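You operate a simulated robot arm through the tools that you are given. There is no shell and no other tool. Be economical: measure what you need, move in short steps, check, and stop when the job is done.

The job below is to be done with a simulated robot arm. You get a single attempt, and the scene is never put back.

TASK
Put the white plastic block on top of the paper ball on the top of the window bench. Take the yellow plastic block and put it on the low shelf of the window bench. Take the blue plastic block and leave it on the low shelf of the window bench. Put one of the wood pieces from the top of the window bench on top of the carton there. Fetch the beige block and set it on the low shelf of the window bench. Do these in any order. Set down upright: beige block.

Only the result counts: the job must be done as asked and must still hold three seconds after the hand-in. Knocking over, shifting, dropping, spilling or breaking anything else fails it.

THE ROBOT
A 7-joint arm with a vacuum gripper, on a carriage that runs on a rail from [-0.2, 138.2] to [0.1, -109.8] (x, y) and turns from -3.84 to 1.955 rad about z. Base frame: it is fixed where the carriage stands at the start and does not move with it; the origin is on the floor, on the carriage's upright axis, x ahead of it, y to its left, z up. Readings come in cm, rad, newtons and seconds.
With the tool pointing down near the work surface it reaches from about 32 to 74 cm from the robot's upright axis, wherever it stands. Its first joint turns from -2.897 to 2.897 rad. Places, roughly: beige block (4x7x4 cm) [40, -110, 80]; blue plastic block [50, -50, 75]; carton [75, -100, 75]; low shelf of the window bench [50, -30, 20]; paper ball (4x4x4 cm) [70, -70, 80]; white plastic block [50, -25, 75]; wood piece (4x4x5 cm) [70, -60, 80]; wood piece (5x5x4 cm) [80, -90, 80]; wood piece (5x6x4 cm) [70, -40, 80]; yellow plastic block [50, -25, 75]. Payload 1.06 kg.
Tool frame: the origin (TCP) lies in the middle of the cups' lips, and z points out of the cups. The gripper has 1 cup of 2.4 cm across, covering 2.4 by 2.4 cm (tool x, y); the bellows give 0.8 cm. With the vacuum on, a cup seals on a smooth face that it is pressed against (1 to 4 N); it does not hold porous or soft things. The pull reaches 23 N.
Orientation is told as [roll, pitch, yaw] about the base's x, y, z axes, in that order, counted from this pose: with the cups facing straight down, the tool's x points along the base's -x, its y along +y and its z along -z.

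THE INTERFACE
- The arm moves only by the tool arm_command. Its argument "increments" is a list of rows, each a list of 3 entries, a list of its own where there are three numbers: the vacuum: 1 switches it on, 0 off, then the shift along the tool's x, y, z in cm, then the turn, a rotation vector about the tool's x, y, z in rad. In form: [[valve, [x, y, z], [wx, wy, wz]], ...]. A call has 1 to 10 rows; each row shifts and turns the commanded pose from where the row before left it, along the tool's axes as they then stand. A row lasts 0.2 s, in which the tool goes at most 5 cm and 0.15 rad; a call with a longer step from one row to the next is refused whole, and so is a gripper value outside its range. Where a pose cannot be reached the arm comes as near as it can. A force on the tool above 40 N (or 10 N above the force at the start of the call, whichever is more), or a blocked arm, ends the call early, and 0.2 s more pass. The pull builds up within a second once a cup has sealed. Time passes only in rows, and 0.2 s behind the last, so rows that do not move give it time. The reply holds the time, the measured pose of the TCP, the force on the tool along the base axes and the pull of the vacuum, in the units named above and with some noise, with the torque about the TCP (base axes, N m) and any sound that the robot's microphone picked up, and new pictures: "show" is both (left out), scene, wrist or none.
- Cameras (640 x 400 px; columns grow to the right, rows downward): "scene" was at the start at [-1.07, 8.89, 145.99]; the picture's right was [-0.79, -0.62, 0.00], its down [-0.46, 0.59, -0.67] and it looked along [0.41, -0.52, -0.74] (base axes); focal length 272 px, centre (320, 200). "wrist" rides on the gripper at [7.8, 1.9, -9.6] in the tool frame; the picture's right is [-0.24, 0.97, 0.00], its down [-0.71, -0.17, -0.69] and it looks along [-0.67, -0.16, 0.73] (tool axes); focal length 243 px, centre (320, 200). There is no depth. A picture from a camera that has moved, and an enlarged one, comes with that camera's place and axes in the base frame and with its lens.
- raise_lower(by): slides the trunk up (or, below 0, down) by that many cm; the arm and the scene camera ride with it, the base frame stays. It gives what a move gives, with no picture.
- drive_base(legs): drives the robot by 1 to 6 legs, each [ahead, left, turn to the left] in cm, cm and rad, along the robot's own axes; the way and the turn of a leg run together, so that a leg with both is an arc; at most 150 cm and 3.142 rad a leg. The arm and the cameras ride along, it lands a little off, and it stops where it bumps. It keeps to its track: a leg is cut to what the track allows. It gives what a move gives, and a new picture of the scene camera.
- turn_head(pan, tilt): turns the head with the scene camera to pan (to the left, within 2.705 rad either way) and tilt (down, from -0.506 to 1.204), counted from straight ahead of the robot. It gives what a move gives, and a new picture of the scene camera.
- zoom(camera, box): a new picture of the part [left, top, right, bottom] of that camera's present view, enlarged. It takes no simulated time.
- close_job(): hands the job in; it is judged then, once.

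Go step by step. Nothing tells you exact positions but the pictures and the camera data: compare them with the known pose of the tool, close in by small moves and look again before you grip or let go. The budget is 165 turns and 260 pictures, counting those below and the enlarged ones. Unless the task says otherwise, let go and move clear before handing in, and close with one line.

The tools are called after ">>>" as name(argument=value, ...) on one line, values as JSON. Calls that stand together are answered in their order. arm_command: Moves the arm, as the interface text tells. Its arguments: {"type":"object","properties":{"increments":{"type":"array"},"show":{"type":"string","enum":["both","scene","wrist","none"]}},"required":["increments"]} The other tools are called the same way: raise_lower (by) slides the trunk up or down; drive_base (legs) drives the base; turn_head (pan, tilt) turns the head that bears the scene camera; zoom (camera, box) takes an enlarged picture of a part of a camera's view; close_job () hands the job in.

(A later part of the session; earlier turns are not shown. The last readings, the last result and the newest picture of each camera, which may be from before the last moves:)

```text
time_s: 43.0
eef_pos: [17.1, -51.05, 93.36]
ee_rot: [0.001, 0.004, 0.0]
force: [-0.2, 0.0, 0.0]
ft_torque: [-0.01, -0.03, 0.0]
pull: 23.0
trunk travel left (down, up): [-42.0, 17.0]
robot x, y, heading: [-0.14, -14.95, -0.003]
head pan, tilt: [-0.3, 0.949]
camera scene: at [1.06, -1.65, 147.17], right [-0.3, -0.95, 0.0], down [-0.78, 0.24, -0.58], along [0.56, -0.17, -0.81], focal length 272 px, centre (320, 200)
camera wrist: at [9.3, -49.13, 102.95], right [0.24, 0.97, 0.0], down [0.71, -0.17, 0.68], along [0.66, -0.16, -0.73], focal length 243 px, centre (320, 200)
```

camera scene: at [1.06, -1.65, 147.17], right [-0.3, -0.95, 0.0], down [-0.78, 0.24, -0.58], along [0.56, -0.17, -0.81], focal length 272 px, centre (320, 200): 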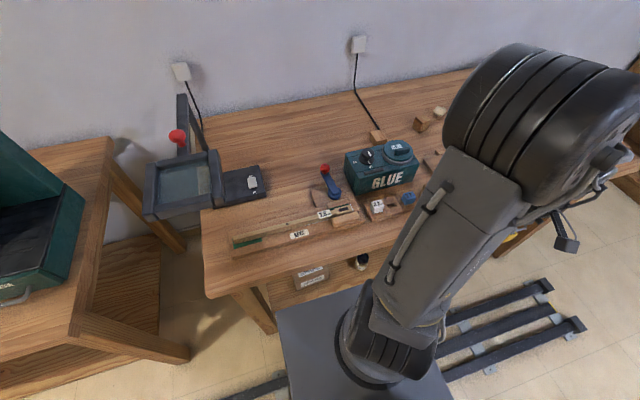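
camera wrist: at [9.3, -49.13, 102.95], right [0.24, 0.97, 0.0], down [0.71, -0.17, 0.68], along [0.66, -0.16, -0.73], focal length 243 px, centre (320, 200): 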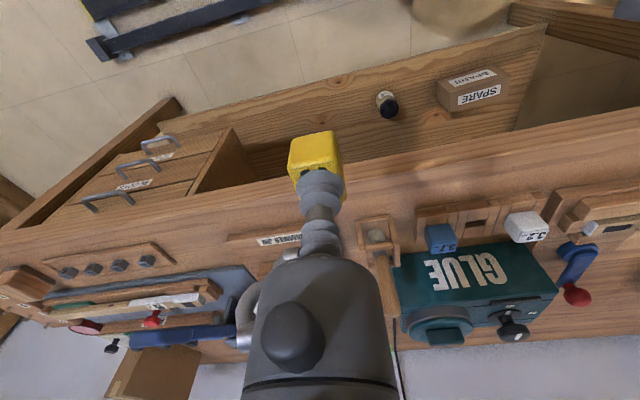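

>>> raise_lower(by=-40)

>>> arm_command(increments=[[1, [0, 0, 4], [0, 0, 0]], [1, [0, 0, 4], [0, 0, 0]]], show="both")

```text
time_s: 46.9
eef_pos: [16.99, -51.09, 53.36]
ee_rot: [0.001, 0.002, -0.001]
force: [0.3, 0.6, -0.4]
ft_torque: [0.0, 0.0, -0.01]
pull: 23.1
trunk travel left (down, up): [-2.0, 57.0]
robot x, y, heading: [0.34, -14.52, -0.005]
head pan, tilt: [-0.3, 0.949]
```

```text
time_s: 47.5
eef_pos: [16.93, -51.17, 45.24]
ee_rot: [-0.001, 0.004, 0.0]
force: [-0.1, -0.3, -0.3]
ft_torque: [0.01, 0.01, -0.03]
pull: 22.5
trunk travel left (down, up): [-2.0, 57.0]
robot x, y, heading: [0.02, -14.82, -0.006]
head pan, tilt: [-0.3, 0.949]
camera scene: at [1.06, -1.63, 107.17], right [-0.3, -0.95, 0.0], down [-0.78, 0.24, -0.58], along [0.56, -0.17, -0.81], focal length 272 px, centre (320, 200)
camera wrist: at [9.2, -49.14, 54.87], right [0.24, 0.97, 0.0], down [0.71, -0.17, 0.68], along [0.66, -0.16, -0.73], focal length 243 px, centre (320, 200)
```

scene: 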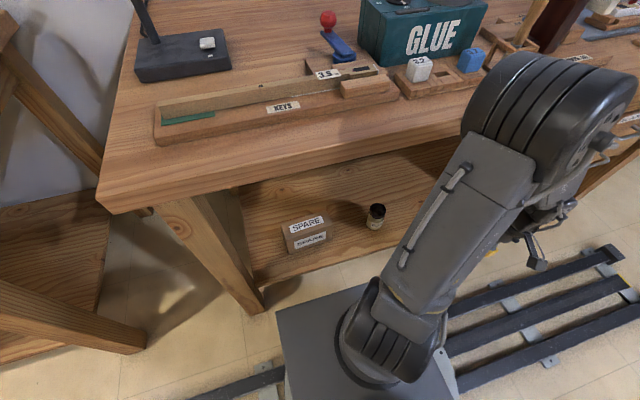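
wrist: 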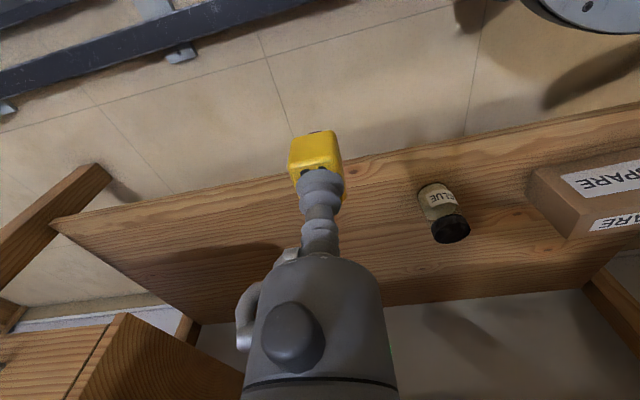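

The shelf is clear ahead, at z ≈ 17–20. I'll lower a bit more, then move in under the top at y ≈ -52.

>>> arm_command(increments=[[1, [0, 0, 4], [0, 0, 0]], [1, [0, 0, 4], [0, 0, 0]], [1, [-4, 0, 0], [0, 0, 0]], [1, [-4, 0, 0], [0, 0, 0]], [1, [-4, 0, 0], [0, 0, 0]], [1, [-4, 0, 0], [0, 0, 0]], [1, [-4, 0, 0], [0, 0, 0]], [1, [-4, -0.5, 0], [0, 0, 0]]], show="both")

```text
time_s: 49.4
eef_pos: [29.62, -56.18, 38.03]
ee_rot: [0.004, 0.024, -0.224]
force: [1.0, 0.0, 0.3]
ft_torque: [-0.01, 0.01, 0.0]
pull: 22.7
trunk travel left (down, up): [-2.0, 57.0]
robot x, y, heading: [0.44, -13.94, -0.015]
head pan, tilt: [-0.3, 0.949]
stopped in row 8: the arm was blocked; the commanded pose is now the measured one
camera scene: at [-0.47, -0.26, 107.26], right [-0.31, -0.95, 0.0], down [-0.76, 0.25, -0.6], along [0.57, -0.19, -0.8], focal length 272 px, centre (320, 200)
camera wrist: at [22.61, -52.68, 47.75], right [0.44, 0.9, 0.0], down [0.67, -0.33, 0.67], along [0.6, -0.3, -0.75], focal length 243 px, centre (320, 200)
```

scene: 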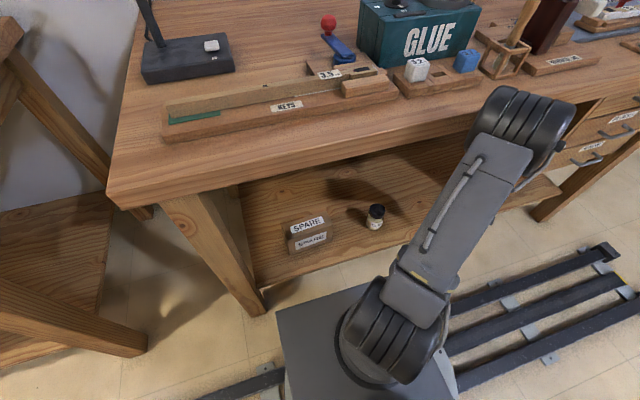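
wrist: 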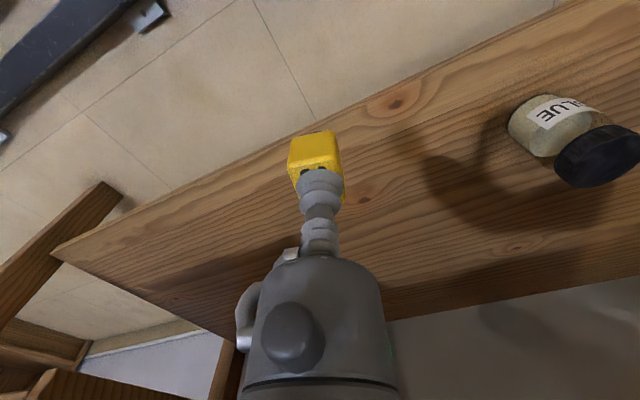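

The elbow has met the bench edge, so a vertical tool can't get under from this posture. I'll back out, straighten, and try tilting the tool forward so the elbow can stay clear in front.

>>> arm_command(increments=[[1, [3, 1.5, 0], [0, 0, -0.1]], [1, [3, 1.5, 0], [0, 0, -0.12]], [1, [3, 1, 0], [0, 0, 0]], [1, [3, 1, 0], [0, 0, 0]]], show="scene")

>>> zoom(camera="scene", box=[280, 20, 640, 400])

```text
time_s: 50.4
eef_pos: [20.0, -50.27, 37.34]
ee_rot: [0.021, 0.037, 0.028]
force: [-0.4, 0.2, 0.2]
ft_torque: [-0.01, 0.01, -0.03]
pull: 22.7
trunk travel left (down, up): [-2.0, 57.0]
robot x, y, heading: [-0.06, -13.8, -0.005]
head pan, tilt: [-0.3, 0.949]
camera scene: at [1.16, -1.16, 107.17], right [-0.3, -0.95, 0.0], down [-0.77, 0.25, -0.58], along [0.55, -0.18, -0.81], focal length 272 px, centre (320, 200)
```

scene: 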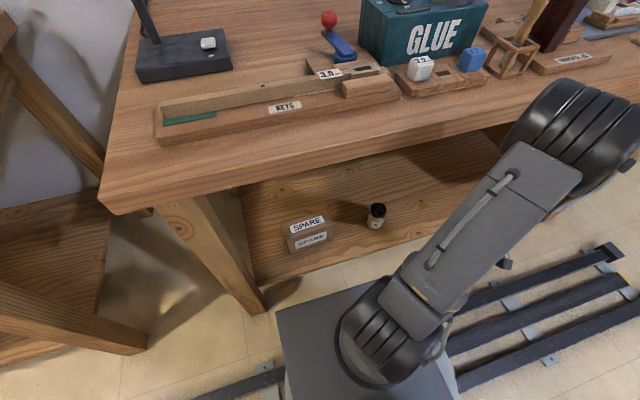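

```text
1.05 times, centred on (460, 210) of scene (not enlarged: the box is as wide or as high as the picture)
camera zoom: at [1.16, -1.16, 107.17], right [-0.3, -0.95, 0.0], down [-0.77, 0.25, -0.58], along [0.55, -0.18, -0.81], focal length 286 px, centre (173, 190)
```

zoom: 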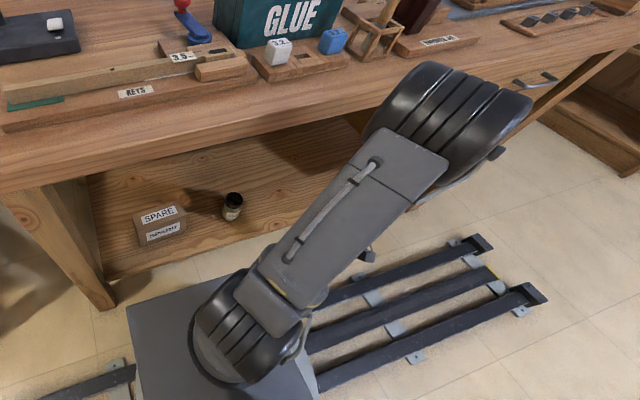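

A larger oblique reach should keep the elbow back and low. I'll drive left and extend the arm along -y at x ≈ 19 before moving in.

>>> drive_base(legs=[[0, 22, 0]])

>>> arm_command(increments=[[1, [0.2, -4, 0], [0, 0.03, -0.028]], [1, [0.2, -4, 0], [0.02, 0, 0]], [1, [0, -4, 0], [0, 0, 0]], [1, [0, -4, 0], [0, 0, 0]], [1, [0, -4, 0], [0, 0, 0]], [1, [0, -3, 0], [0, 0, 0]]], show="both")

```text
time_s: 52.1
eef_pos: [19.89, -28.07, 37.28]
ee_rot: [0.022, 0.036, 0.027]
force: [0.1, 0.5, 0.9]
ft_torque: [0.01, -0.03, -0.02]
pull: 23.4
trunk travel left (down, up): [-2.0, 57.0]
robot x, y, heading: [0.37, 8.21, -0.007]
head pan, tilt: [-0.3, 0.949]
camera scene: at [1.1, 20.95, 107.17], right [-0.3, -0.95, 0.0], down [-0.77, 0.25, -0.58], along [0.55, -0.18, -0.81], focal length 272 px, centre (320, 200)
```

scene: 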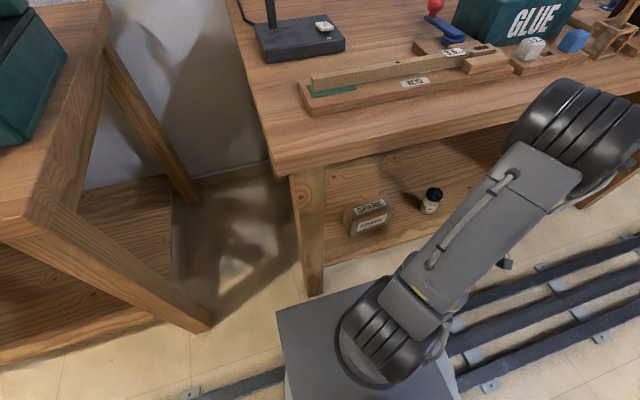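

```text
time_s: 53.5
eef_pos: [20.61, -51.44, 37.42]
ee_rot: [0.004, 0.068, 0.054]
force: [0.1, 0.4, -0.3]
ft_torque: [0.02, 0.0, -0.02]
pull: 23.0
trunk travel left (down, up): [-2.0, 57.0]
robot x, y, heading: [-0.2, 8.45, -0.007]
head pan, tilt: [-0.3, 0.949]
camera scene: at [1.1, 20.96, 107.17], right [-0.3, -0.95, 0.0], down [-0.77, 0.25, -0.58], along [0.55, -0.18, -0.81], focal length 272 px, centre (320, 200)
camera wrist: at [13.26, -49.87, 47.43], right [0.18, 0.98, -0.01], down [0.76, -0.13, 0.64], along [0.62, -0.12, -0.77], focal length 243 px, centre (320, 200)
```

scene: 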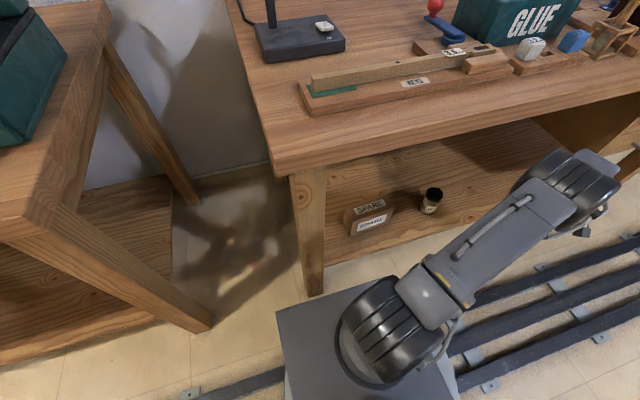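
wrist: 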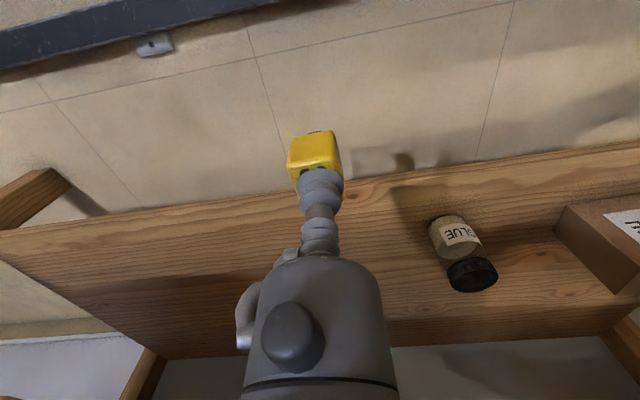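

The elbow is now well below the bench top. I'll straighten the tool and move in over the shelf.

>>> arm_command(increments=[[1, [0, 0.5, 0], [0, -0.068, 0.054]], [1, [-3.5, 0.5, 0.5], [0, 0, 0]], [1, [-3.5, 0.5, 0.5], [0, 0, 0]], [1, [-3.5, 0.5, 0.5], [0, 0, 0]], [1, [-3.5, 0.5, 0.5], [0, 0, 0]], [1, [-3, 0.5, 0.5], [0, 0, 0]], [1, [-3, 0.5, 0.5], [0, 0, 0]]], show="both")

```text
time_s: 55.1
eef_pos: [40.62, -47.53, 34.06]
ee_rot: [-0.001, -0.002, -0.001]
force: [0.1, 1.1, -0.2]
ft_torque: [-0.01, 0.04, -0.01]
pull: 23.2
trunk travel left (down, up): [-2.0, 57.0]
robot x, y, heading: [0.18, 7.87, -0.012]
head pan, tilt: [-0.3, 0.949]
camera scene: at [1.09, 20.95, 107.17], right [-0.3, -0.95, 0.0], down [-0.77, 0.25, -0.58], along [0.55, -0.18, -0.81], focal length 272 px, centre (320, 200)
camera wrist: at [32.86, -45.61, 43.7], right [0.23, 0.97, 0.0], down [0.71, -0.17, 0.69], along [0.67, -0.16, -0.73], focal length 243 px, centre (320, 200)
```

scene: 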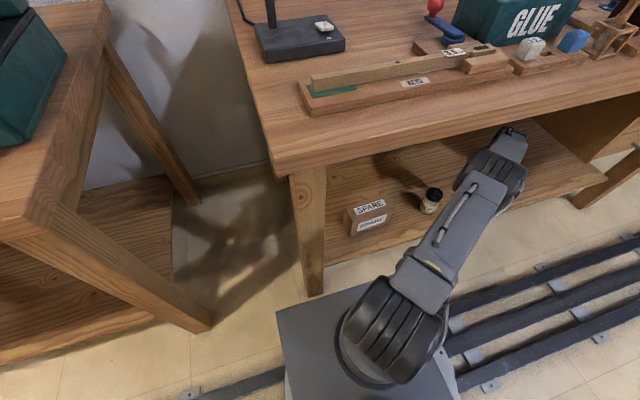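
wrist: 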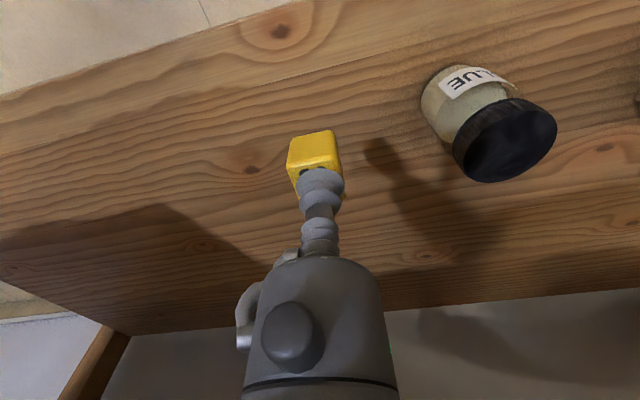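

The tool is over a free spot on the shelf at (40.6, -47.5). Descending carefully.

>>> arm_command(increments=[[1, [0, 0, 3.5], [0, 0, 0]], [1, [0, 0, 3.5], [0, 0, 0]]], show="wrist")

```text
time_s: 55.7
eef_pos: [40.63, -47.56, 27.35]
ee_rot: [-0.001, -0.003, 0.001]
force: [-0.6, 0.1, 0.6]
ft_torque: [0.03, -0.03, 0.01]
pull: 23.4
trunk travel left (down, up): [-2.0, 57.0]
robot x, y, heading: [0.07, 8.2, -0.007]
head pan, tilt: [-0.3, 0.949]
camera wrist: at [32.88, -45.68, 36.84], right [0.23, 0.97, 0.0], down [0.71, -0.17, 0.69], along [0.67, -0.16, -0.73], focal length 243 px, centre (320, 200)
```

wrist: 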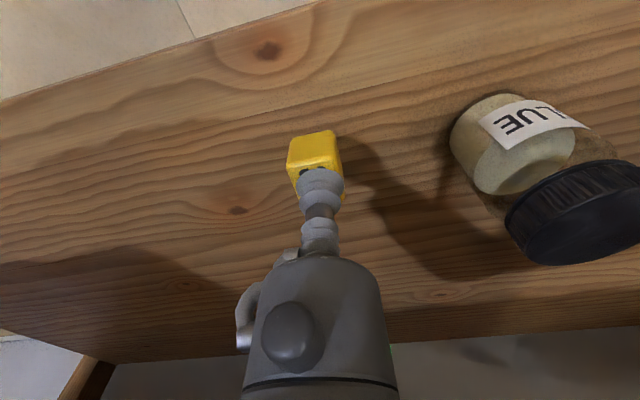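

>>> arm_command(increments=[[1, [0, 0, 1], [0, 0, 0]], [1, [0, 0, 1], [0, 0, 0]], [1, [0, 0, 0.7], [0, 0, 0]]], show="wrist")

```text
time_s: 56.5
eef_pos: [40.69, -47.57, 24.52]
ee_rot: [0.002, -0.001, 0.003]
force: [-0.2, -0.2, 0.5]
ft_torque: [-0.02, 0.02, 0.0]
pull: 22.9
trunk travel left (down, up): [-2.0, 57.0]
robot x, y, heading: [0.24, 8.17, -0.009]
head pan, tilt: [-0.3, 0.949]
camera wrist: at [32.73, -45.7, 34.01], right [0.23, 0.97, 0.0], down [0.71, -0.17, 0.69], along [0.67, -0.16, -0.73], focal length 243 px, centre (320, 200)
```

wrist: 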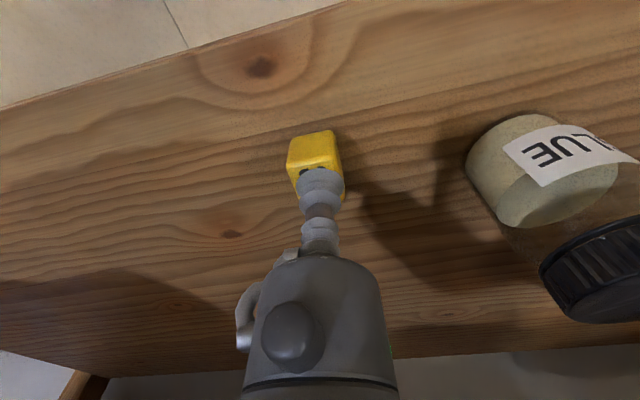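

>>> arm_command(increments=[[1, [0, 0, 0.5], [0, 0, 0]], [1, [0, 0, 0.5], [0, 0, 0]], [1, [0, 0, 0.3], [0, 0, 0]]], show="none")

>>> arm_command(increments=[[1, [0, 0, 0.4], [0, 0, 0]], [1, [0, 0, 0.3], [0, 0, 0]]], show="wrist")

```text
time_s: 57.3
eef_pos: [40.59, -47.69, 23.49]
ee_rot: [-0.004, -0.006, 0.002]
force: [-0.1, -0.9, 22.3]
ft_torque: [-0.05, -0.01, -0.01]
pull: 23.3
trunk travel left (down, up): [-2.0, 57.0]
robot x, y, heading: [-0.45, 7.89, -0.006]
head pan, tilt: [-0.3, 0.949]
```

```text
time_s: 57.7
eef_pos: [40.71, -47.91, 23.38]
ee_rot: [-0.01, -0.008, 0.002]
force: [-2.8, 1.4, 16.8]
ft_torque: [0.03, 0.07, 0.01]
pull: 22.8
trunk travel left (down, up): [-2.0, 57.0]
robot x, y, heading: [0.16, 7.88, -0.012]
head pan, tilt: [-0.3, 0.949]
stopped in row 2: the force on the tool passed its limit at 42 N (the readings are from after the stop); the commanded pose is now the measured one
camera wrist: at [32.81, -45.87, 32.85], right [0.23, 0.97, -0.01], down [0.7, -0.17, 0.69], along [0.67, -0.17, -0.72], focal length 243 px, centre (320, 200)
```

wrist: 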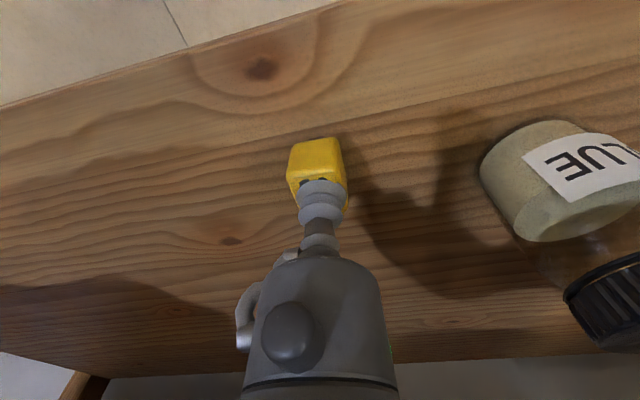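

The block is on the shelf (tip z ≈ 23.7). I'll release and rise.

>>> arm_command(increments=[[0, [0, 0, -0.2], [0, 0, 0]], [0, [0, 0, 0], [0, 0, 0]], [0, [0, 0, 0], [0, 0, 0]], [0, [0, 0, 0], [0, 0, 0]], [0, [0, 0, -0.6], [0, 0, 0]], [0, [0, 0, -2], [0.01, 0.01, 0]], [0, [0, 0, -4], [0, 0, 0]]], show="wrist")

```text
time_s: 59.3
eef_pos: [40.5, -47.71, 29.86]
ee_rot: [-0.013, 0.005, -0.001]
force: [0.8, 0.9, -0.4]
ft_torque: [0.0, -0.04, -0.01]
pull: 0.1
trunk travel left (down, up): [-2.0, 57.0]
robot x, y, heading: [-0.16, 8.06, -0.011]
head pan, tilt: [-0.3, 0.949]
camera wrist: at [32.89, -45.56, 39.4], right [0.23, 0.97, -0.01], down [0.71, -0.16, 0.68], along [0.66, -0.17, -0.73], focal length 243 px, centre (320, 200)
```

wrist: 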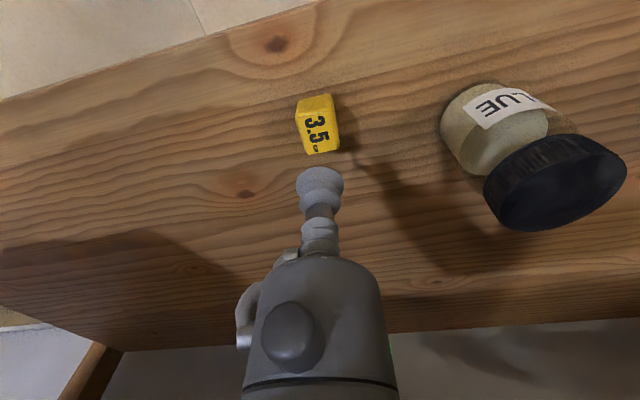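

Yellow is placed. I'll retrace the path out and raise the trunk.

>>> arm_command(increments=[[0, [0, 0, -4], [0, 0, 0]], [0, [3.4, -0.5, -0.5], [0, 0, 0]], [0, [3.4, -0.5, -0.5], [0, 0, 0]], [0, [3.4, -0.5, -0.5], [0, 0, 0]], [0, [3.4, -0.5, -0.5], [0, 0, 0]], [0, [3.4, -0.5, -0.5], [0, 0, 0]], [0, [3.4, -0.5, -0.5], [0, 0, 0]]], show="none")

>>> raise_lower(by=40)

>>> raise_lower(by=17)

>>> drive_base(legs=[[0, 10.5, 0]])

```text
time_s: 60.9
eef_pos: [20.38, -50.6, 37.04]
ee_rot: [-0.014, 0.006, 0.001]
force: [0.6, 0.3, 0.1]
ft_torque: [0.0, 0.01, -0.02]
pull: 0.1
trunk travel left (down, up): [-2.0, 57.0]
robot x, y, heading: [0.1, 7.98, -0.008]
head pan, tilt: [-0.3, 0.949]
```

```text
time_s: 64.8
eef_pos: [20.33, -50.57, 77.07]
ee_rot: [-0.013, 0.006, 0.0]
force: [0.4, -0.3, -0.2]
ft_torque: [-0.04, -0.04, -0.02]
pull: 0.2
trunk travel left (down, up): [-42.0, 17.0]
robot x, y, heading: [0.2, 8.28, -0.005]
head pan, tilt: [-0.3, 0.949]
```

```text
time_s: 66.7
eef_pos: [20.4, -50.61, 94.02]
ee_rot: [-0.015, 0.006, 0.001]
force: [0.5, -0.1, 0.2]
ft_torque: [-0.03, 0.0, -0.01]
pull: 0.0
trunk travel left (down, up): [-59.0, 0.0]
robot x, y, heading: [0.16, 7.96, -0.006]
head pan, tilt: [-0.3, 0.949]
```

```text
time_s: 67.8
eef_pos: [20.45, -40.12, 94.08]
ee_rot: [-0.014, 0.004, 0.001]
force: [0.1, 0.1, 0.5]
ft_torque: [-0.01, -0.01, 0.03]
pull: 0.1
trunk travel left (down, up): [-59.0, 0.0]
robot x, y, heading: [-0.25, 18.8, -0.005]
head pan, tilt: [-0.3, 0.949]
camera scene: at [1.07, 31.48, 164.16], right [-0.3, -0.95, 0.0], down [-0.78, 0.25, -0.58], along [0.55, -0.18, -0.81], focal length 272 px, centre (320, 200)
```

scene: 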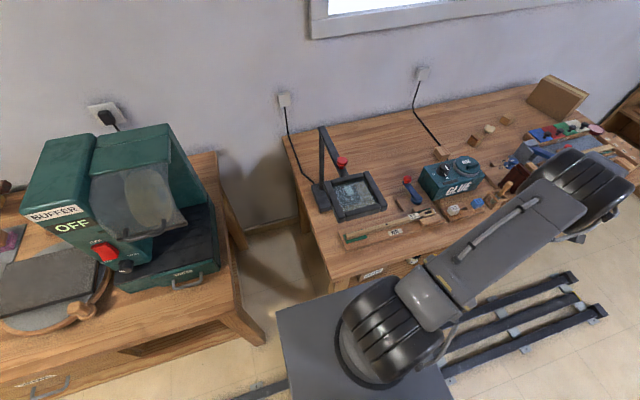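

>>> arm_command(increments=[[0, [-3.44, 0, 0], [-0.014, 0, 0]], [0, [-3.44, 0, 0], [0, 0, 0]], [0, [-3.44, 0, 0], [0, 0, 0]], [0, [-3.44, 0, 0], [0, 0, 0]], [0, [-3.44, 0, 0], [0, 0, 0]], [0, [0, 0, 4], [0, 0, 0]], [0, [0, 0, 3.5], [0, 0, 0]], [0, [0, 0, 0], [0, 0, 0]]], show="wrist")

>>> zoom(camera="wrist", box=[240, 100, 400, 220])

```text
time_s: 69.7
eef_pos: [37.62, -40.23, 86.53]
ee_rot: [0.001, 0.005, 0.002]
force: [-0.1, -0.3, 0.4]
ft_torque: [0.01, 0.01, 0.02]
pull: 0.0
trunk travel left (down, up): [-59.0, 0.0]
robot x, y, heading: [-0.07, 18.6, -0.005]
head pan, tilt: [-0.3, 0.949]
camera wrist: at [29.98, -38.18, 96.13], right [0.23, 0.97, 0.0], down [0.71, -0.17, 0.68], along [0.66, -0.16, -0.73], focal length 243 px, centre (320, 200)
```

wrist: 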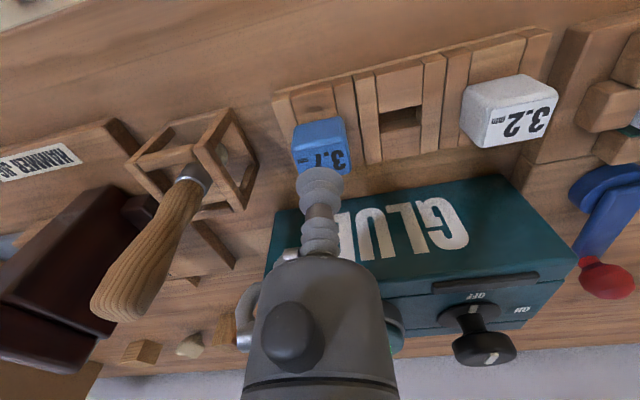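

```text
3.33 times, centred on (320, 160) of wrist
camera zoom: at [29.98, -38.18, 96.13], right [0.23, 0.97, 0.0], down [0.71, -0.17, 0.68], along [0.66, -0.16, -0.73], focal length 809 px, centre (320, 333)
```

zoom: 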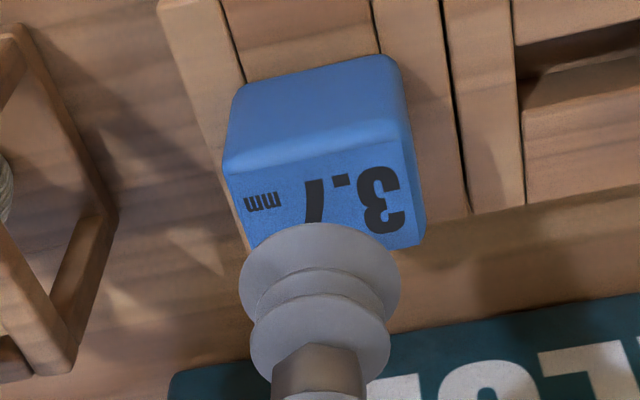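

Blue is centred under the cup. Descending with the vacuum on.

>>> arm_command(increments=[[1, [0.05, 0.05, 1.6], [0, 0, 0]], [1, [0, 0, 0.4], [0, 0, 0]], [1, [0, 0, 0.3], [0, 0, 0]], [1, [0, 0, 0], [0, 0, 0]], [1, [0, 0, 0], [0, 0, 0]], [1, [0, 0, 0], [0, 0, 0]]], show="none")

```text
time_s: 71.0
eef_pos: [37.61, -39.89, 84.26]
ee_rot: [-0.003, 0.003, 0.003]
force: [2.7, -6.6, 17.9]
ft_torque: [0.01, -0.02, 0.0]
pull: 23.1
trunk travel left (down, up): [-59.0, 0.0]
robot x, y, heading: [-0.19, 18.22, -0.011]
head pan, tilt: [-0.3, 0.949]
```

Sealed. I'll lift, back out, drive to the next free spot and lower the trunk.

>>> arm_command(increments=[[1, [0, 0, -2], [0, 0, 0]], [1, [0, 0, -4], [0, 0, 0]], [1, [0, 0, -4], [0, 0, 0]], [1, [3.44, 0, 0], [0, 0, 0]], [1, [3.44, 0, 0], [0, 0, 0]], [1, [3.44, 0, 0], [0, 0, 0]], [1, [3.44, 0, 0], [0, 0, 0]], [1, [3.44, 0, 0], [0, 0, 0]]], show="wrist")

>>> drive_base(legs=[[0, -18.8, 0]])

>>> raise_lower(by=-40)

>>> raise_lower(by=-17)

```text
time_s: 72.8
eef_pos: [20.25, -40.39, 94.17]
ee_rot: [0.001, 0.005, 0.003]
force: [0.2, 0.1, 0.0]
ft_torque: [0.01, -0.02, 0.01]
pull: 22.4
trunk travel left (down, up): [-59.0, 0.0]
robot x, y, heading: [-0.07, 18.6, -0.008]
head pan, tilt: [-0.3, 0.949]
camera wrist: at [12.42, -38.39, 103.9], right [0.23, 0.97, 0.0], down [0.71, -0.17, 0.68], along [0.66, -0.16, -0.73], focal length 243 px, centre (320, 200)
```

wrist: 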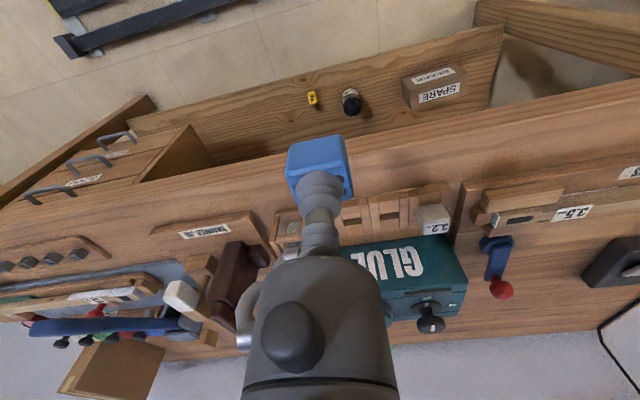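

```text
time_s: 74.4
eef_pos: [20.45, -59.0, 94.41]
ee_rot: [0.002, 0.003, 0.004]
force: [0.4, -0.5, -0.7]
ft_torque: [0.01, -0.02, 0.01]
pull: 22.9
trunk travel left (down, up): [-59.0, 0.0]
robot x, y, heading: [0.09, -0.09, -0.004]
head pan, tilt: [-0.3, 0.949]
camera scene: at [1.07, 12.64, 164.17], right [-0.3, -0.95, 0.0], down [-0.78, 0.24, -0.58], along [0.56, -0.17, -0.81], focal length 272 px, centre (320, 200)
```

scene: 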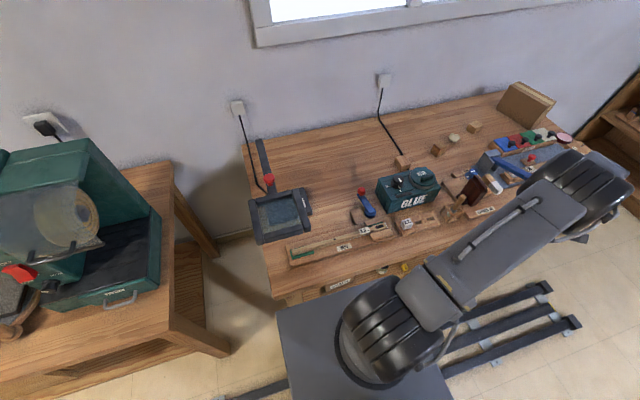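

```text
time_s: 78.2
eef_pos: [20.36, -58.9, 54.32]
ee_rot: [0.0, 0.006, 0.005]
force: [0.0, -0.1, 0.4]
ft_torque: [-0.02, 0.0, -0.02]
pull: 23.2
trunk travel left (down, up): [-19.0, 40.0]
robot x, y, heading: [0.24, -0.02, -0.005]
head pan, tilt: [-0.3, 0.949]
```

```text
time_s: 80.1
eef_pos: [20.45, -58.99, 37.26]
ee_rot: [0.0, 0.004, 0.005]
force: [0.2, -0.4, -0.5]
ft_torque: [0.03, 0.02, 0.01]
pull: 22.9
trunk travel left (down, up): [-2.0, 57.0]
robot x, y, heading: [0.01, -0.32, -0.005]
head pan, tilt: [-0.3, 0.949]
```

>>> arm_command(increments=[[1, [-3.4, 0.5, 0.5], [0, 0, 0]], [1, [-3.4, 0.5, 0.5], [0, 0, 0]], [1, [-3.4, 0.5, 0.5], [0, 0, 0]], [1, [-3.4, 0.5, 0.5], [0, 0, 0]], [1, [-3.4, 0.5, 0.5], [0, 0, 0]], [1, [-3.2, 0.5, 0.5], [0, 0, 0]], [1, [0, 0, 4], [0, 0, 0]], [1, [0, 0, 3.5], [0, 0, 0]], [1, [0, 0, 1.4], [0, 0, 0]]], show="wrist")

```text
time_s: 82.1
eef_pos: [40.48, -55.91, 25.28]
ee_rot: [0.001, 0.006, 0.005]
force: [-0.5, 0.8, -0.1]
ft_torque: [-0.03, 0.0, -0.02]
pull: 22.9
trunk travel left (down, up): [-2.0, 57.0]
robot x, y, heading: [-0.26, -0.09, -0.008]
head pan, tilt: [-0.3, 0.949]
camera wrist: at [32.72, -54.03, 34.91], right [0.23, 0.97, 0.0], down [0.71, -0.17, 0.68], along [0.66, -0.16, -0.73], focal length 243 px, centre (320, 200)
```

wrist: 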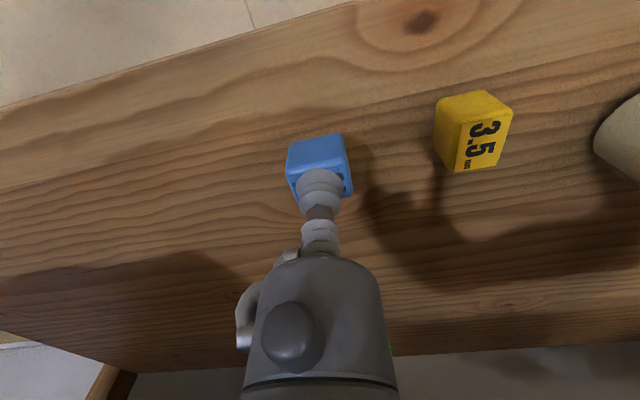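

Now the last centimetre, then release and rise.

>>> arm_command(increments=[[1, [0, 0, 0.8], [0, 0, 0]], [1, [0, 0, 0.5], [0, 0, 0]], [1, [0, 0, 0.2], [0, 0, 0]], [1, [0, 0, 0], [0, 0, 0]]], show="none")

>>> arm_command(increments=[[0, [0, 0, 0], [0, 0, 0]], [0, [0, 0, 0], [0, 0, 0]], [0, [0, 0, 0], [0, 0, 0]], [0, [0, 0, -0.4], [0, 0, 0]], [0, [0, 0, -1], [0, 0, 0]], [0, [0, 0, -4], [0, 0, 0]], [0, [0, 0, -4], [0, 0, 0]]], show="wrist")

```text
time_s: 83.1
eef_pos: [40.57, -55.83, 23.98]
ee_rot: [-0.005, 0.003, 0.004]
force: [-1.6, -1.1, 17.3]
ft_torque: [-0.02, 0.07, 0.0]
pull: 23.3
trunk travel left (down, up): [-2.0, 57.0]
robot x, y, heading: [-0.19, -0.53, -0.003]
head pan, tilt: [-0.3, 0.949]
```

```text
time_s: 84.7
eef_pos: [40.5, -55.98, 33.28]
ee_rot: [0.003, 0.006, 0.005]
force: [0.4, -0.1, -0.6]
ft_torque: [0.0, 0.03, 0.06]
pull: 0.1
trunk travel left (down, up): [-2.0, 57.0]
robot x, y, heading: [0.17, -0.34, -0.008]
head pan, tilt: [-0.3, 0.949]
camera wrist: at [32.77, -54.09, 42.85], right [0.23, 0.97, 0.0], down [0.71, -0.17, 0.68], along [0.66, -0.16, -0.73], focal length 243 px, centre (320, 200)
```

wrist: 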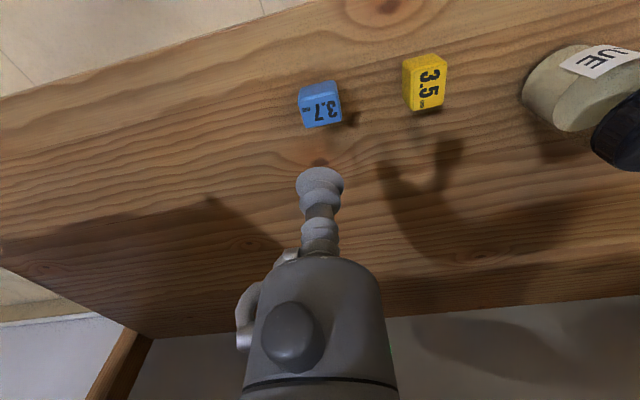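

Blue is placed. Next is the beige block: retrace out, raise, and drive so the tool faces y ≈ -110.

>>> arm_command(increments=[[0, [0, 0, -1], [0, 0, 0]], [0, [3.4, -0.5, -0.5], [0, 0, 0]], [0, [3.4, -0.5, -0.5], [0, 0, 0]], [0, [3.4, -0.5, -0.5], [0, 0, 0]], [0, [3.4, -0.5, -0.5], [0, 0, 0]], [0, [3.4, -0.5, -0.5], [0, 0, 0]], [0, [3.2, -0.5, -0.5], [0, 0, 0]]], show="none")

>>> raise_lower(by=40)

>>> raise_lower(by=17)

>>> drive_base(legs=[[0, -50.7, 0]])

>>> arm_command(increments=[[0, [-3, 0, 0], [0, 0, 0]], [0, [-3, 0, 0], [0, 0, 0]], [0, [-3, 0, 0], [0, 0, 0]], [0, [-3, 0, 0], [0, 0, 0]]], show="wrist")

>>> zoom(camera="wrist", box=[220, 40, 420, 220])

```text
time_s: 86.3
eef_pos: [20.53, -58.89, 37.41]
ee_rot: [0.0, 0.006, 0.005]
force: [-0.2, 0.4, 0.1]
ft_torque: [0.01, -0.01, -0.01]
pull: 0.0
trunk travel left (down, up): [-2.0, 57.0]
robot x, y, heading: [-0.28, -0.24, -0.007]
head pan, tilt: [-0.3, 0.949]
```

```text
time_s: 90.2
eef_pos: [20.51, -58.91, 77.44]
ee_rot: [0.0, 0.006, 0.006]
force: [0.3, -0.8, 0.3]
ft_torque: [0.02, -0.01, -0.01]
pull: 0.0
trunk travel left (down, up): [-42.0, 17.0]
robot x, y, heading: [0.13, -0.18, -0.008]
head pan, tilt: [-0.3, 0.949]
```

```text
time_s: 92.1
eef_pos: [20.56, -58.9, 94.54]
ee_rot: [0.0, 0.004, 0.006]
force: [-0.5, 0.4, -0.3]
ft_torque: [0.02, 0.0, 0.0]
pull: 0.1
trunk travel left (down, up): [-59.0, 0.0]
robot x, y, heading: [0.21, 0.02, -0.007]
head pan, tilt: [-0.3, 0.949]
```

```text
time_s: 95.0
eef_pos: [21.22, -109.11, 94.53]
ee_rot: [0.001, 0.005, 0.015]
force: [-0.3, 0.1, -0.8]
ft_torque: [-0.03, 0.01, 0.0]
pull: 0.1
trunk travel left (down, up): [-59.0, 0.0]
robot x, y, heading: [-0.37, -50.45, 0.006]
head pan, tilt: [-0.3, 0.949]
camera scene: at [1.0, -37.65, 164.17], right [-0.29, -0.96, 0.0], down [-0.78, 0.24, -0.58], along [0.56, -0.17, -0.81], focal length 272 px, centre (320, 200)
```

scene: 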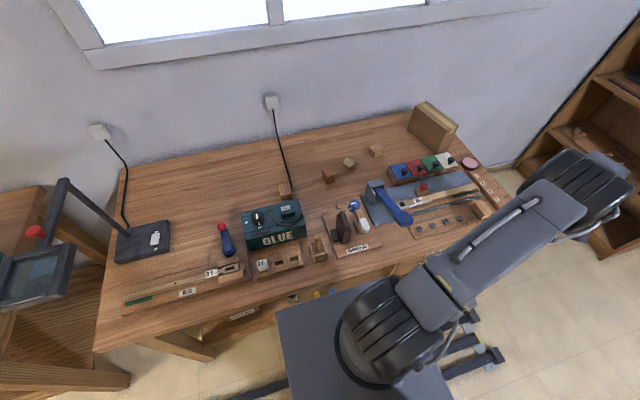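

```text
time_s: 96.0
eef_pos: [33.29, -108.96, 94.36]
ee_rot: [0.001, 0.006, 0.013]
force: [0.3, 0.3, -0.2]
ft_torque: [0.05, 0.03, 0.03]
pull: 0.1
trunk travel left (down, up): [-59.0, 0.0]
robot x, y, heading: [-0.01, -50.29, -0.003]
head pan, tilt: [-0.3, 0.949]
camera wrist: at [25.5, -107.01, 103.99], right [0.22, 0.98, 0.0], down [0.71, -0.16, 0.68], along [0.66, -0.15, -0.73], focal length 243 px, centre (320, 200)
```

wrist: 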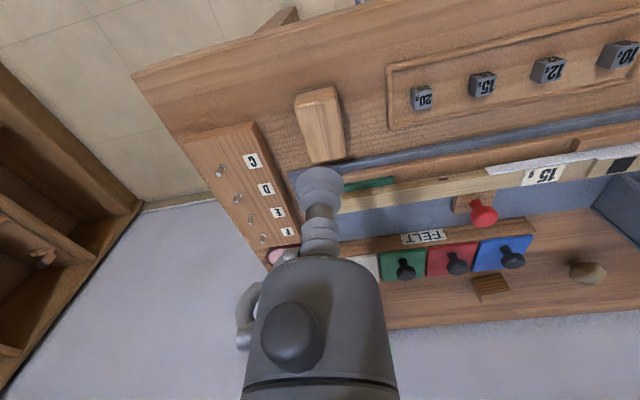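

```text
2.22 times, centred on (320, 130) of wrist
camera zoom: at [25.5, -107.01, 103.99], right [0.22, 0.98, 0.0], down [0.71, -0.16, 0.68], along [0.66, -0.15, -0.73], focal length 539 px, centre (320, 356)
```

zoom: 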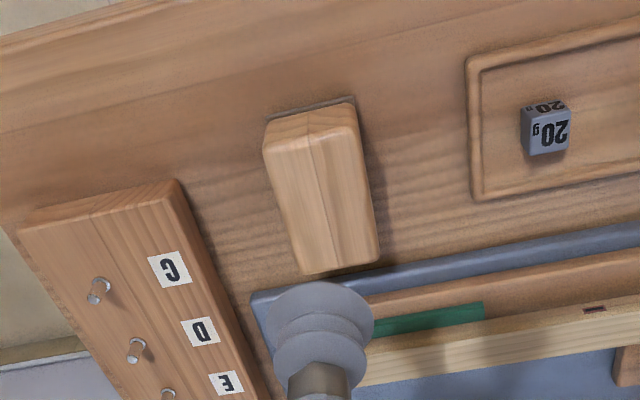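

The beige block's top is flat and aligned with x, centred near (36.1, -109.2, 82.7). I'll move over it and lower.

>>> arm_command(increments=[[0, [-2.8, -0.25, 3], [0, 0, 0.013]], [0, [0, 0, 4], [0, 0, 0]], [0, [0, 0, 1.8], [0, 0, 0]]], show="wrist")

>>> zoom(camera="wrist", box=[240, 80, 400, 220])

```text
time_s: 96.8
eef_pos: [35.8, -109.23, 85.78]
ee_rot: [-0.001, 0.004, 0.002]
force: [-0.1, -0.6, -0.1]
ft_torque: [-0.02, -0.04, -0.02]
pull: 0.1
trunk travel left (down, up): [-59.0, 0.0]
robot x, y, heading: [-0.17, -50.84, 0.002]
head pan, tilt: [-0.3, 0.949]
camera wrist: at [28.12, -107.33, 95.32], right [0.23, 0.97, 0.0], down [0.71, -0.17, 0.68], along [0.66, -0.16, -0.73], focal length 243 px, centre (320, 200)
```

wrist: 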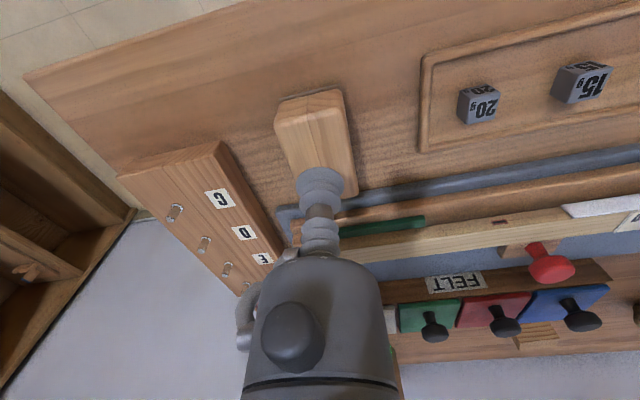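

```text
2.86 times, centred on (320, 150) of wrist
camera zoom: at [28.12, -107.33, 95.32], right [0.23, 0.97, 0.0], down [0.71, -0.17, 0.68], along [0.66, -0.16, -0.73], focal length 693 px, centre (320, 343)
```

zoom: 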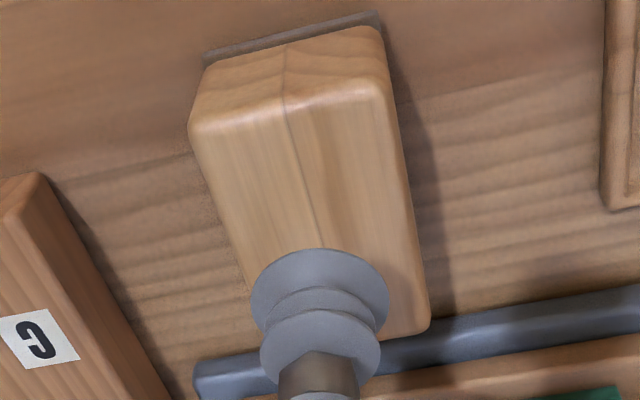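

Well centred. Descending with the vacuum on.

>>> arm_command(increments=[[1, [0, 0, 2], [0, 0, 0]], [1, [0, 0, 0.5], [0, 0, 0]], [1, [0, 0, 0.3], [0, 0, 0]], [1, [0, 0, 0], [0, 0, 0]]], show="none")

```text
time_s: 97.8
eef_pos: [35.93, -109.17, 83.15]
ee_rot: [-0.004, 0.003, 0.002]
force: [0.9, -8.4, 20.4]
ft_torque: [0.07, -0.02, 0.0]
pull: 23.3
trunk travel left (down, up): [-59.0, 0.0]
robot x, y, heading: [-0.18, -50.55, 0.008]
head pan, tilt: [-0.3, 0.949]
```

Sealed. I'll lift, back out and carry it to y ≈ -65 in front of the shelf.

>>> arm_command(increments=[[1, [0, 0, -1.5], [0, 0, 0]], [1, [0, 0, -4], [0, 0, 0]], [1, [0, 0, -4], [0, 0, 0]], [1, [0, 0, -2], [0, 0, 0]], [1, [3, 0, 0], [0, 0, 0]], [1, [3, 0, 0], [0, 0, 0]], [1, [3, 0, 0], [0, 0, 0]], [1, [3, 0, 0], [0, 0, 0]], [1, [3.6, 0, 0], [0, 0, 0]]], show="wrist")

>>> drive_base(legs=[[0, 41.5, 0]])

```text
time_s: 99.8
eef_pos: [20.21, -108.92, 94.43]
ee_rot: [0.0, 0.005, 0.002]
force: [1.0, -0.5, -0.8]
ft_torque: [0.01, 0.01, 0.02]
pull: 22.8
trunk travel left (down, up): [-59.0, 0.0]
robot x, y, heading: [-0.22, -50.33, 0.005]
head pan, tilt: [-0.3, 0.949]
camera wrist: at [12.46, -107.04, 104.04], right [0.23, 0.97, 0.0], down [0.71, -0.17, 0.68], along [0.66, -0.16, -0.73], focal length 243 px, centre (320, 200)
```

wrist: 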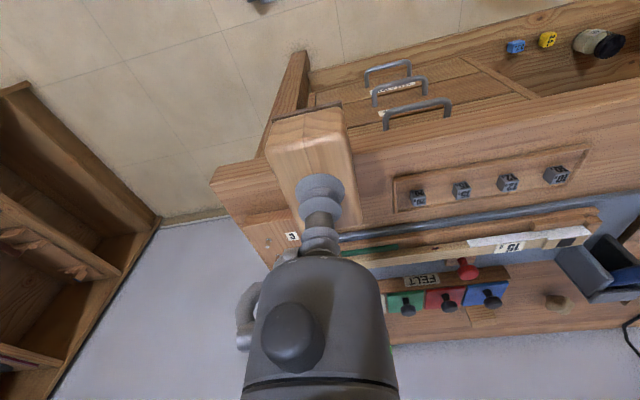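

```text
time_s: 102.4
eef_pos: [20.31, -67.86, 94.38]
ee_rot: [-0.001, 0.006, 0.003]
force: [0.3, -0.7, -0.9]
ft_torque: [0.03, 0.03, 0.0]
pull: 22.6
trunk travel left (down, up): [-59.0, 0.0]
robot x, y, heading: [0.33, -9.24, 0.015]
head pan, tilt: [-0.3, 0.949]
camera scene: at [0.93, 3.52, 164.16], right [-0.29, -0.96, 0.0], down [-0.78, 0.23, -0.58], along [0.56, -0.17, -0.81], focal length 272 px, centre (320, 200)
```

scene: 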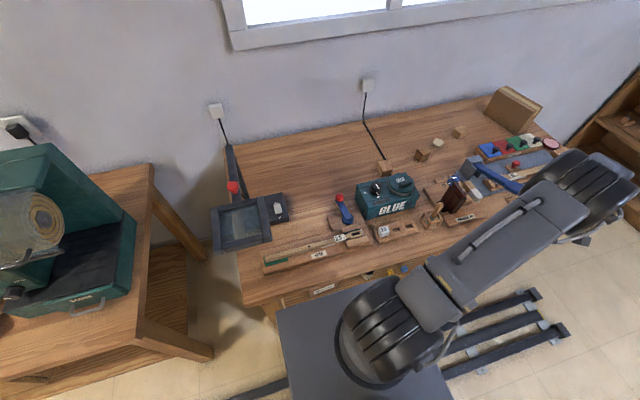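

>>> raise_lower(by=-40)

>>> raise_lower(by=-17)

>>> arm_command(increments=[[1, [-3.4, 0.5, 0.5], [0, 0, 0]], [1, [-3.4, 0.5, 0.5], [0, 0, 0]]], show="both")

```text
time_s: 106.2
eef_pos: [20.31, -67.86, 54.38]
ee_rot: [0.0, 0.006, 0.003]
force: [0.5, -1.2, -0.9]
ft_torque: [-0.02, 0.07, 0.01]
pull: 22.7
trunk travel left (down, up): [-19.0, 40.0]
robot x, y, heading: [-0.05, -9.45, 0.01]
head pan, tilt: [-0.3, 0.949]
```

```text
time_s: 108.2
eef_pos: [20.24, -67.82, 37.47]
ee_rot: [0.0, 0.005, 0.004]
force: [-0.2, 0.2, -0.6]
ft_torque: [0.01, 0.0, 0.03]
pull: 23.0
trunk travel left (down, up): [-2.0, 57.0]
robot x, y, heading: [-0.07, -9.37, 0.007]
head pan, tilt: [-0.3, 0.949]
```

```text
time_s: 108.8
eef_pos: [27.04, -66.96, 36.34]
ee_rot: [0.0, 0.005, 0.002]
force: [-0.1, -0.5, -0.8]
ft_torque: [-0.02, 0.01, -0.01]
pull: 22.6
trunk travel left (down, up): [-2.0, 57.0]
robot x, y, heading: [-0.2, -9.14, 0.007]
head pan, tilt: [-0.3, 0.949]
camera scene: at [0.91, 3.49, 107.17], right [-0.29, -0.96, 0.0], down [-0.78, 0.24, -0.58], along [0.56, -0.17, -0.81], focal length 272 px, centre (320, 200)
camera wrist: at [19.36, -65.03, 45.97], right [0.23, 0.97, 0.0], down [0.71, -0.17, 0.68], along [0.66, -0.16, -0.73], focal length 243 px, centre (320, 200)
```

scene: 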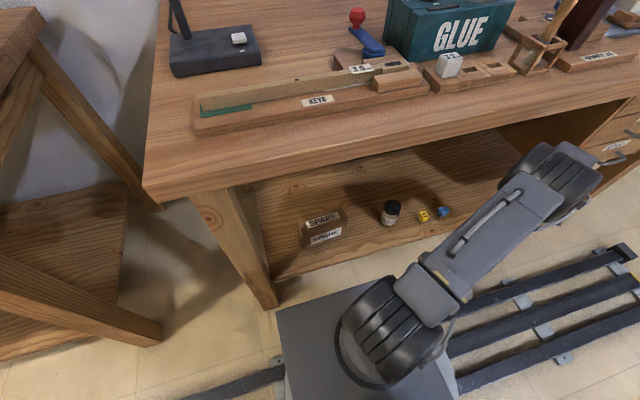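
wrist: 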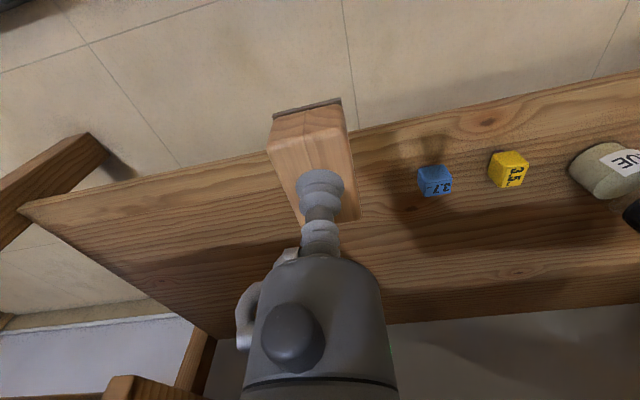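

>>> arm_command(increments=[[1, [-3.4, 0.4, 0.5], [0, 0, 0]], [1, [-3.4, 0.4, 0.5], [0, 0, 0]], [1, [-3.4, 0.4, 0.5], [0, 0, 0]], [1, [-3.4, 0.4, 0.5], [0, 0, 0]], [1, [0, 0, 4], [0, 0, 0]], [1, [0, 0, 3], [0, 0, 0]], [1, [0, 0, 1.2], [0, 0, 0]]], show="wrist")

```text
time_s: 110.3
eef_pos: [40.39, -65.32, 26.02]
ee_rot: [0.0, 0.006, 0.004]
force: [0.0, 0.7, -0.2]
ft_torque: [0.02, 0.02, -0.03]
pull: 22.5
trunk travel left (down, up): [-2.0, 57.0]
robot x, y, heading: [-0.08, -9.3, 0.008]
head pan, tilt: [-0.3, 0.949]
camera wrist: at [32.65, -63.22, 35.73], right [0.23, 0.97, 0.0], down [0.71, -0.17, 0.68], along [0.66, -0.16, -0.73], focal length 243 px, centre (320, 200)
```

wrist: 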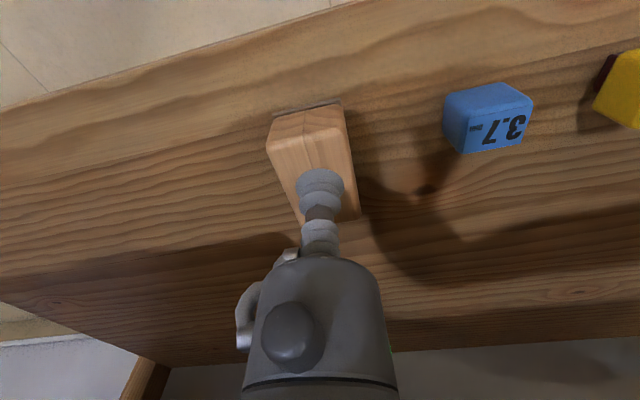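

>>> arm_command(increments=[[1, [0, 0, 1], [0, 0, 0]], [1, [0, 0, 0.5], [0, 0, 0]], [1, [0, 0, 0.3], [0, 0, 0]], [1, [0, 0, 0], [0, 0, 0]]], show="none")

```text
time_s: 111.3
eef_pos: [40.5, -65.11, 24.4]
ee_rot: [0.001, 0.006, 0.004]
force: [-0.7, -0.6, -0.2]
ft_torque: [0.03, -0.01, 0.02]
pull: 23.2
trunk travel left (down, up): [-2.0, 57.0]
robot x, y, heading: [0.47, -9.4, 0.002]
head pan, tilt: [-0.3, 0.949]
```

>>> arm_command(increments=[[1, [0, 0, 0.4], [0, 0, 0]], [1, [0, 0, 0.3], [0, 0, 0]], [1, [0, 0, 0], [0, 0, 0]]], show="none")

```text
time_s: 112.2
eef_pos: [40.59, -65.22, 23.63]
ee_rot: [0.0, 0.005, 0.003]
force: [-0.2, -0.9, 2.3]
ft_torque: [-0.01, -0.02, -0.02]
pull: 22.8
trunk travel left (down, up): [-2.0, 57.0]
robot x, y, heading: [0.09, -9.61, 0.007]
head pan, tilt: [-0.3, 0.949]
```

Touching with about 3 N. One more millimetre, then release.

>>> arm_command(increments=[[1, [0, 0, 0.15], [0, 0, 0]], [1, [0, 0, 0], [0, 0, 0]], [0, [0, 0, 0], [0, 0, 0]], [0, [0, 0, 0], [0, 0, 0]], [0, [0, 0, 0], [0, 0, 0]], [0, [0, 0, -0.4], [0, 0, 0]], [0, [0, 0, -1], [0, 0, 0]], [0, [0, 0, -4], [0, 0, 0]], [0, [0, 0, -4.3], [0, 0, 0]]], show="wrist")

```text
time_s: 114.2
eef_pos: [40.73, -64.82, 32.97]
ee_rot: [0.002, 0.004, 0.004]
force: [0.8, -0.8, 0.1]
ft_torque: [0.01, 0.01, -0.01]
pull: 0.0
trunk travel left (down, up): [-2.0, 57.0]
robot x, y, heading: [0.12, -9.5, 0.01]
head pan, tilt: [-0.3, 0.949]
camera wrist: at [33.07, -63.04, 42.65], right [0.23, 0.97, 0.0], down [0.71, -0.17, 0.68], along [0.66, -0.16, -0.73], focal length 243 px, centre (320, 200)
```

wrist: 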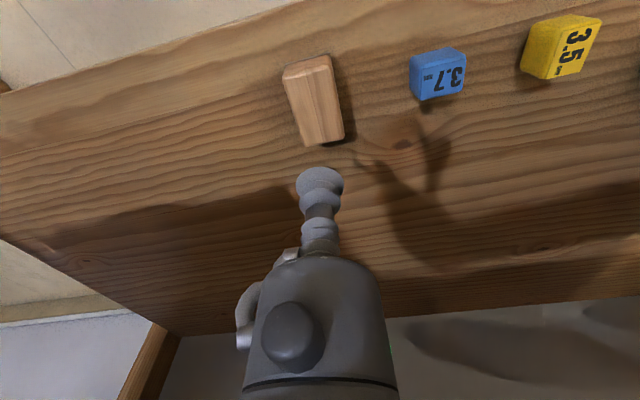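

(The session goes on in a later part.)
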